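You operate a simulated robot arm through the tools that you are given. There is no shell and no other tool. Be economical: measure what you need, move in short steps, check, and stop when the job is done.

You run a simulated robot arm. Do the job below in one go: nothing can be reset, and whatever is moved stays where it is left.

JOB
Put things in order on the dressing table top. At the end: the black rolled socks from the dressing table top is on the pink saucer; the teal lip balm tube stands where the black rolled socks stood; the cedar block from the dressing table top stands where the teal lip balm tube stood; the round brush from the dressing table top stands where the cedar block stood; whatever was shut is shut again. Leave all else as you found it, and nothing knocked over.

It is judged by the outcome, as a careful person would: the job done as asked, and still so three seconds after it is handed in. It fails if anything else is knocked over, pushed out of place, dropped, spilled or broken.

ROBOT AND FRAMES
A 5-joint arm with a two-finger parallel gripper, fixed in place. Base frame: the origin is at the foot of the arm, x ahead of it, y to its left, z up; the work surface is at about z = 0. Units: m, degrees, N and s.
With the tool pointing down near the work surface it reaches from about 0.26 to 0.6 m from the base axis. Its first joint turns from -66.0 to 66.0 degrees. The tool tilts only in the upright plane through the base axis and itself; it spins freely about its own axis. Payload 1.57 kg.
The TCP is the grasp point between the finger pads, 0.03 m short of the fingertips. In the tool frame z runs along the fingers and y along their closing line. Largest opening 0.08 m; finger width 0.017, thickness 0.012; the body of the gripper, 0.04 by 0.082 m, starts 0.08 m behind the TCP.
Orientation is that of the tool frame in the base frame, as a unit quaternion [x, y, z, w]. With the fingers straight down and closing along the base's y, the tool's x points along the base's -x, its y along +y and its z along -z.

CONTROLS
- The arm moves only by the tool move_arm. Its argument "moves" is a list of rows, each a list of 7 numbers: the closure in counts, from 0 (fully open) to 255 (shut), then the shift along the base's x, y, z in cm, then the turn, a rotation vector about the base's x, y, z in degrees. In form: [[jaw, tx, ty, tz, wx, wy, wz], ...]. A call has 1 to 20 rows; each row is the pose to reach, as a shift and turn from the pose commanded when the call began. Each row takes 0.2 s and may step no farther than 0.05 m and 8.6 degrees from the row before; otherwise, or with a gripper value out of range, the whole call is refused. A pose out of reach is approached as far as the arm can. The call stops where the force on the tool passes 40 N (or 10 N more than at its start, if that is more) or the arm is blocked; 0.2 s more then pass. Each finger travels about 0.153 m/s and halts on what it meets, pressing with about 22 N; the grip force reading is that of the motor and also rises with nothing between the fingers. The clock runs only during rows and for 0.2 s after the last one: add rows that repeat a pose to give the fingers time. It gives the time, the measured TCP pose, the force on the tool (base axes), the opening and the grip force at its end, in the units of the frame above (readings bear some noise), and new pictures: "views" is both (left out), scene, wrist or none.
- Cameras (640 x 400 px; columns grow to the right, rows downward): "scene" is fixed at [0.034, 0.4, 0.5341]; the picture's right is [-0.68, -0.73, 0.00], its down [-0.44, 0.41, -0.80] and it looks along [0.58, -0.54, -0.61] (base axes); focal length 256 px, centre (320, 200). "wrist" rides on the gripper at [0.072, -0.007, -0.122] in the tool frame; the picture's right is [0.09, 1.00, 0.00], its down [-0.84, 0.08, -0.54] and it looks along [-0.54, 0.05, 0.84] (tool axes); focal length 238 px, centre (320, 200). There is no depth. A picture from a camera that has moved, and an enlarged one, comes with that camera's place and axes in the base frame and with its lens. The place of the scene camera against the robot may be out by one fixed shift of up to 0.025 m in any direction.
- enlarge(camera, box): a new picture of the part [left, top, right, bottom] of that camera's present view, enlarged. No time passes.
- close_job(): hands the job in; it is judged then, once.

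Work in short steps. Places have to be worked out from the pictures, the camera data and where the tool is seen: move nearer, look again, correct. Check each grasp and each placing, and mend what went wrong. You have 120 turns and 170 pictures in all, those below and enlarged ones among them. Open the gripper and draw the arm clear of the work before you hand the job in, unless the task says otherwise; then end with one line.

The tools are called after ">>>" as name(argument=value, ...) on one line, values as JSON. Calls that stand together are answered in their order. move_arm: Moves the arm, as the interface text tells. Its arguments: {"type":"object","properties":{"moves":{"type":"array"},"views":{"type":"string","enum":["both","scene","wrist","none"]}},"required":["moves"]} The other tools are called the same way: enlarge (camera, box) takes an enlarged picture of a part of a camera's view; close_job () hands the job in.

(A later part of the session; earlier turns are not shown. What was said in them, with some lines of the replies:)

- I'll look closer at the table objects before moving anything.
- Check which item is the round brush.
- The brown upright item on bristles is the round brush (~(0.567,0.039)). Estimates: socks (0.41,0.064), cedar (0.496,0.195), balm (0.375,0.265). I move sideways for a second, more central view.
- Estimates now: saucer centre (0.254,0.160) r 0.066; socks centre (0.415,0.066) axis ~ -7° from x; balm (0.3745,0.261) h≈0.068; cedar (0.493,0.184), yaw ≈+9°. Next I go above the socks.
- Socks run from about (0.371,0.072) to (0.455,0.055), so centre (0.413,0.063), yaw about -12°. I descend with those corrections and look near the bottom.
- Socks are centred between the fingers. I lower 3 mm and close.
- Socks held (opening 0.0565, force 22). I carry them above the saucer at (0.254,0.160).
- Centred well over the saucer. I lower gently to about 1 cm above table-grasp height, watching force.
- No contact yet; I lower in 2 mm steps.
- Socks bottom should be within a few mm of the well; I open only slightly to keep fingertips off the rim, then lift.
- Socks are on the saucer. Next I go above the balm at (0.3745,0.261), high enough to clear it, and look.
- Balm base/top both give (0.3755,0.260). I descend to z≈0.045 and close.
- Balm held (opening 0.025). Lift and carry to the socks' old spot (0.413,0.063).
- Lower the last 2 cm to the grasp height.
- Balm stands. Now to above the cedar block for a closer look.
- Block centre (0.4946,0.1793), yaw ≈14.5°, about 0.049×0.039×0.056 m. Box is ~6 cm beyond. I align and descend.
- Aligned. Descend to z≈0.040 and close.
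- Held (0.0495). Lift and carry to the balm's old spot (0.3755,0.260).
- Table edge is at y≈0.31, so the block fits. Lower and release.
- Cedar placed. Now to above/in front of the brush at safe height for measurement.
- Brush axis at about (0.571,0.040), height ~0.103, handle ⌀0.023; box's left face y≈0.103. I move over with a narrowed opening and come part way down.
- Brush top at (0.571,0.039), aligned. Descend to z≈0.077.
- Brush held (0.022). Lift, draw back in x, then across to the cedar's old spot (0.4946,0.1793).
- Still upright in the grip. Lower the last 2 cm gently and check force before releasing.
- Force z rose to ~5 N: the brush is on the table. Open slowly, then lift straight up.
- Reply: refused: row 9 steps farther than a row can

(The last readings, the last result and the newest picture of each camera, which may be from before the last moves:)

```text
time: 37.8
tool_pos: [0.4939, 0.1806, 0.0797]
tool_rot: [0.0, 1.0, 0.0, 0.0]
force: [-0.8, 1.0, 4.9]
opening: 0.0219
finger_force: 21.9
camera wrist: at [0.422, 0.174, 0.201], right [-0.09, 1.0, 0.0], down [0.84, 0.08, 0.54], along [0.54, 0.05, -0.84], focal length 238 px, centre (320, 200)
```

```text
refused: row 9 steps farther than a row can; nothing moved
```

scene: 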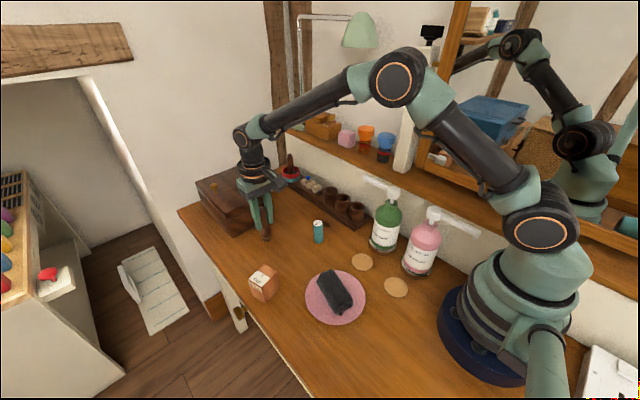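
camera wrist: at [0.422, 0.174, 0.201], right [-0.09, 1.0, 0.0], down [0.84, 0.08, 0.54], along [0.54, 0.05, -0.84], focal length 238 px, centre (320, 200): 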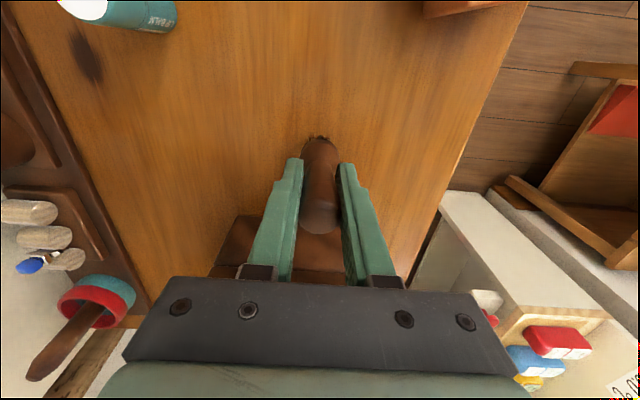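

>>> move_arm(moves=[[175, 0, 0, 0, 0, 0, 0], [150, 0, 0, 0, 0, 0, 0], [100, 0, 0, 0, 0, 0, 0], [60, 0, 0, 0, 0, 0, 0], [60, 0, 0, 0, 0, 0, 0], [60, 0, 0, 4, 0, 0, 0], [60, 0, 0, 8, 0, 0, 0], [60, -2, 0, 12, 0, 0, 0], [60, -5, -2, 14, 0, 0, 0], [0, -8, -4, 16, 0, 0, 0], [0, -11, -6, 17, 0, 0, 0], [0, -11, -6, 17, 0, 0, 0]])

```text
time: 40.4
tool_pos: [0.3851, 0.1169, 0.2462]
tool_rot: [0.001, 1.0, 0.001, 0.001]
force: [-0.5, 0.0, 0.6]
opening: 0.0802
finger_force: 0.0
camera wrist: at [0.3137, 0.1108, 0.3671], right [-0.09, 1.0, 0.0], down [0.84, 0.08, 0.54], along [0.54, 0.05, -0.84], focal length 238 px, centre (320, 200)
```

scene: 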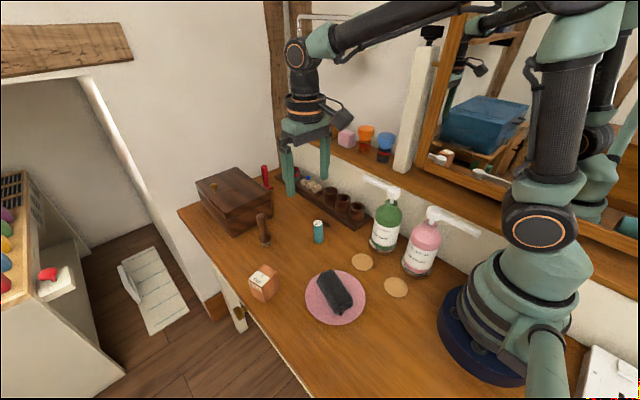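
wrist: 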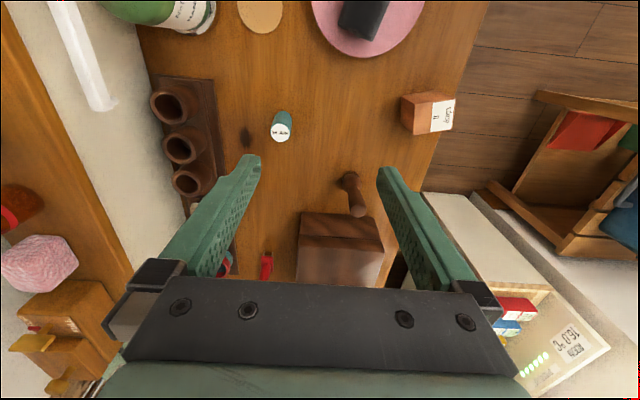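

Everything stands. One enlarged check of the final layout.

>>> enlarge(camera="scene", box=[180, 140, 400, 330])

```text
2.11 times, centred on (290, 235) of scene
camera zoom: at [0.034, 0.4, 0.5341], right [-0.68, -0.73, 0.0], down [-0.44, 0.41, -0.8], along [0.58, -0.54, -0.61], focal length 539 px, centre (383, 126)
```

zoom: 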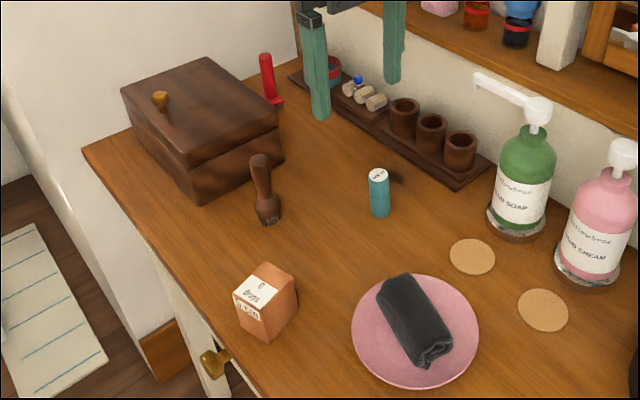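

The layout matches the request: socks are on the saucer, and the balm, cedar and brush each stand upright on the intended spot. The arm is clear and nothing else has moved, so I'm handing it in.

>>> close_job()

```text
The job is handed in.
```

The job is done: the socks are on the pink saucer, and the lip balm, cedar block and round brush each stand upright in their new places. I opened nothing, and nothing else looked moved in the last pictures.
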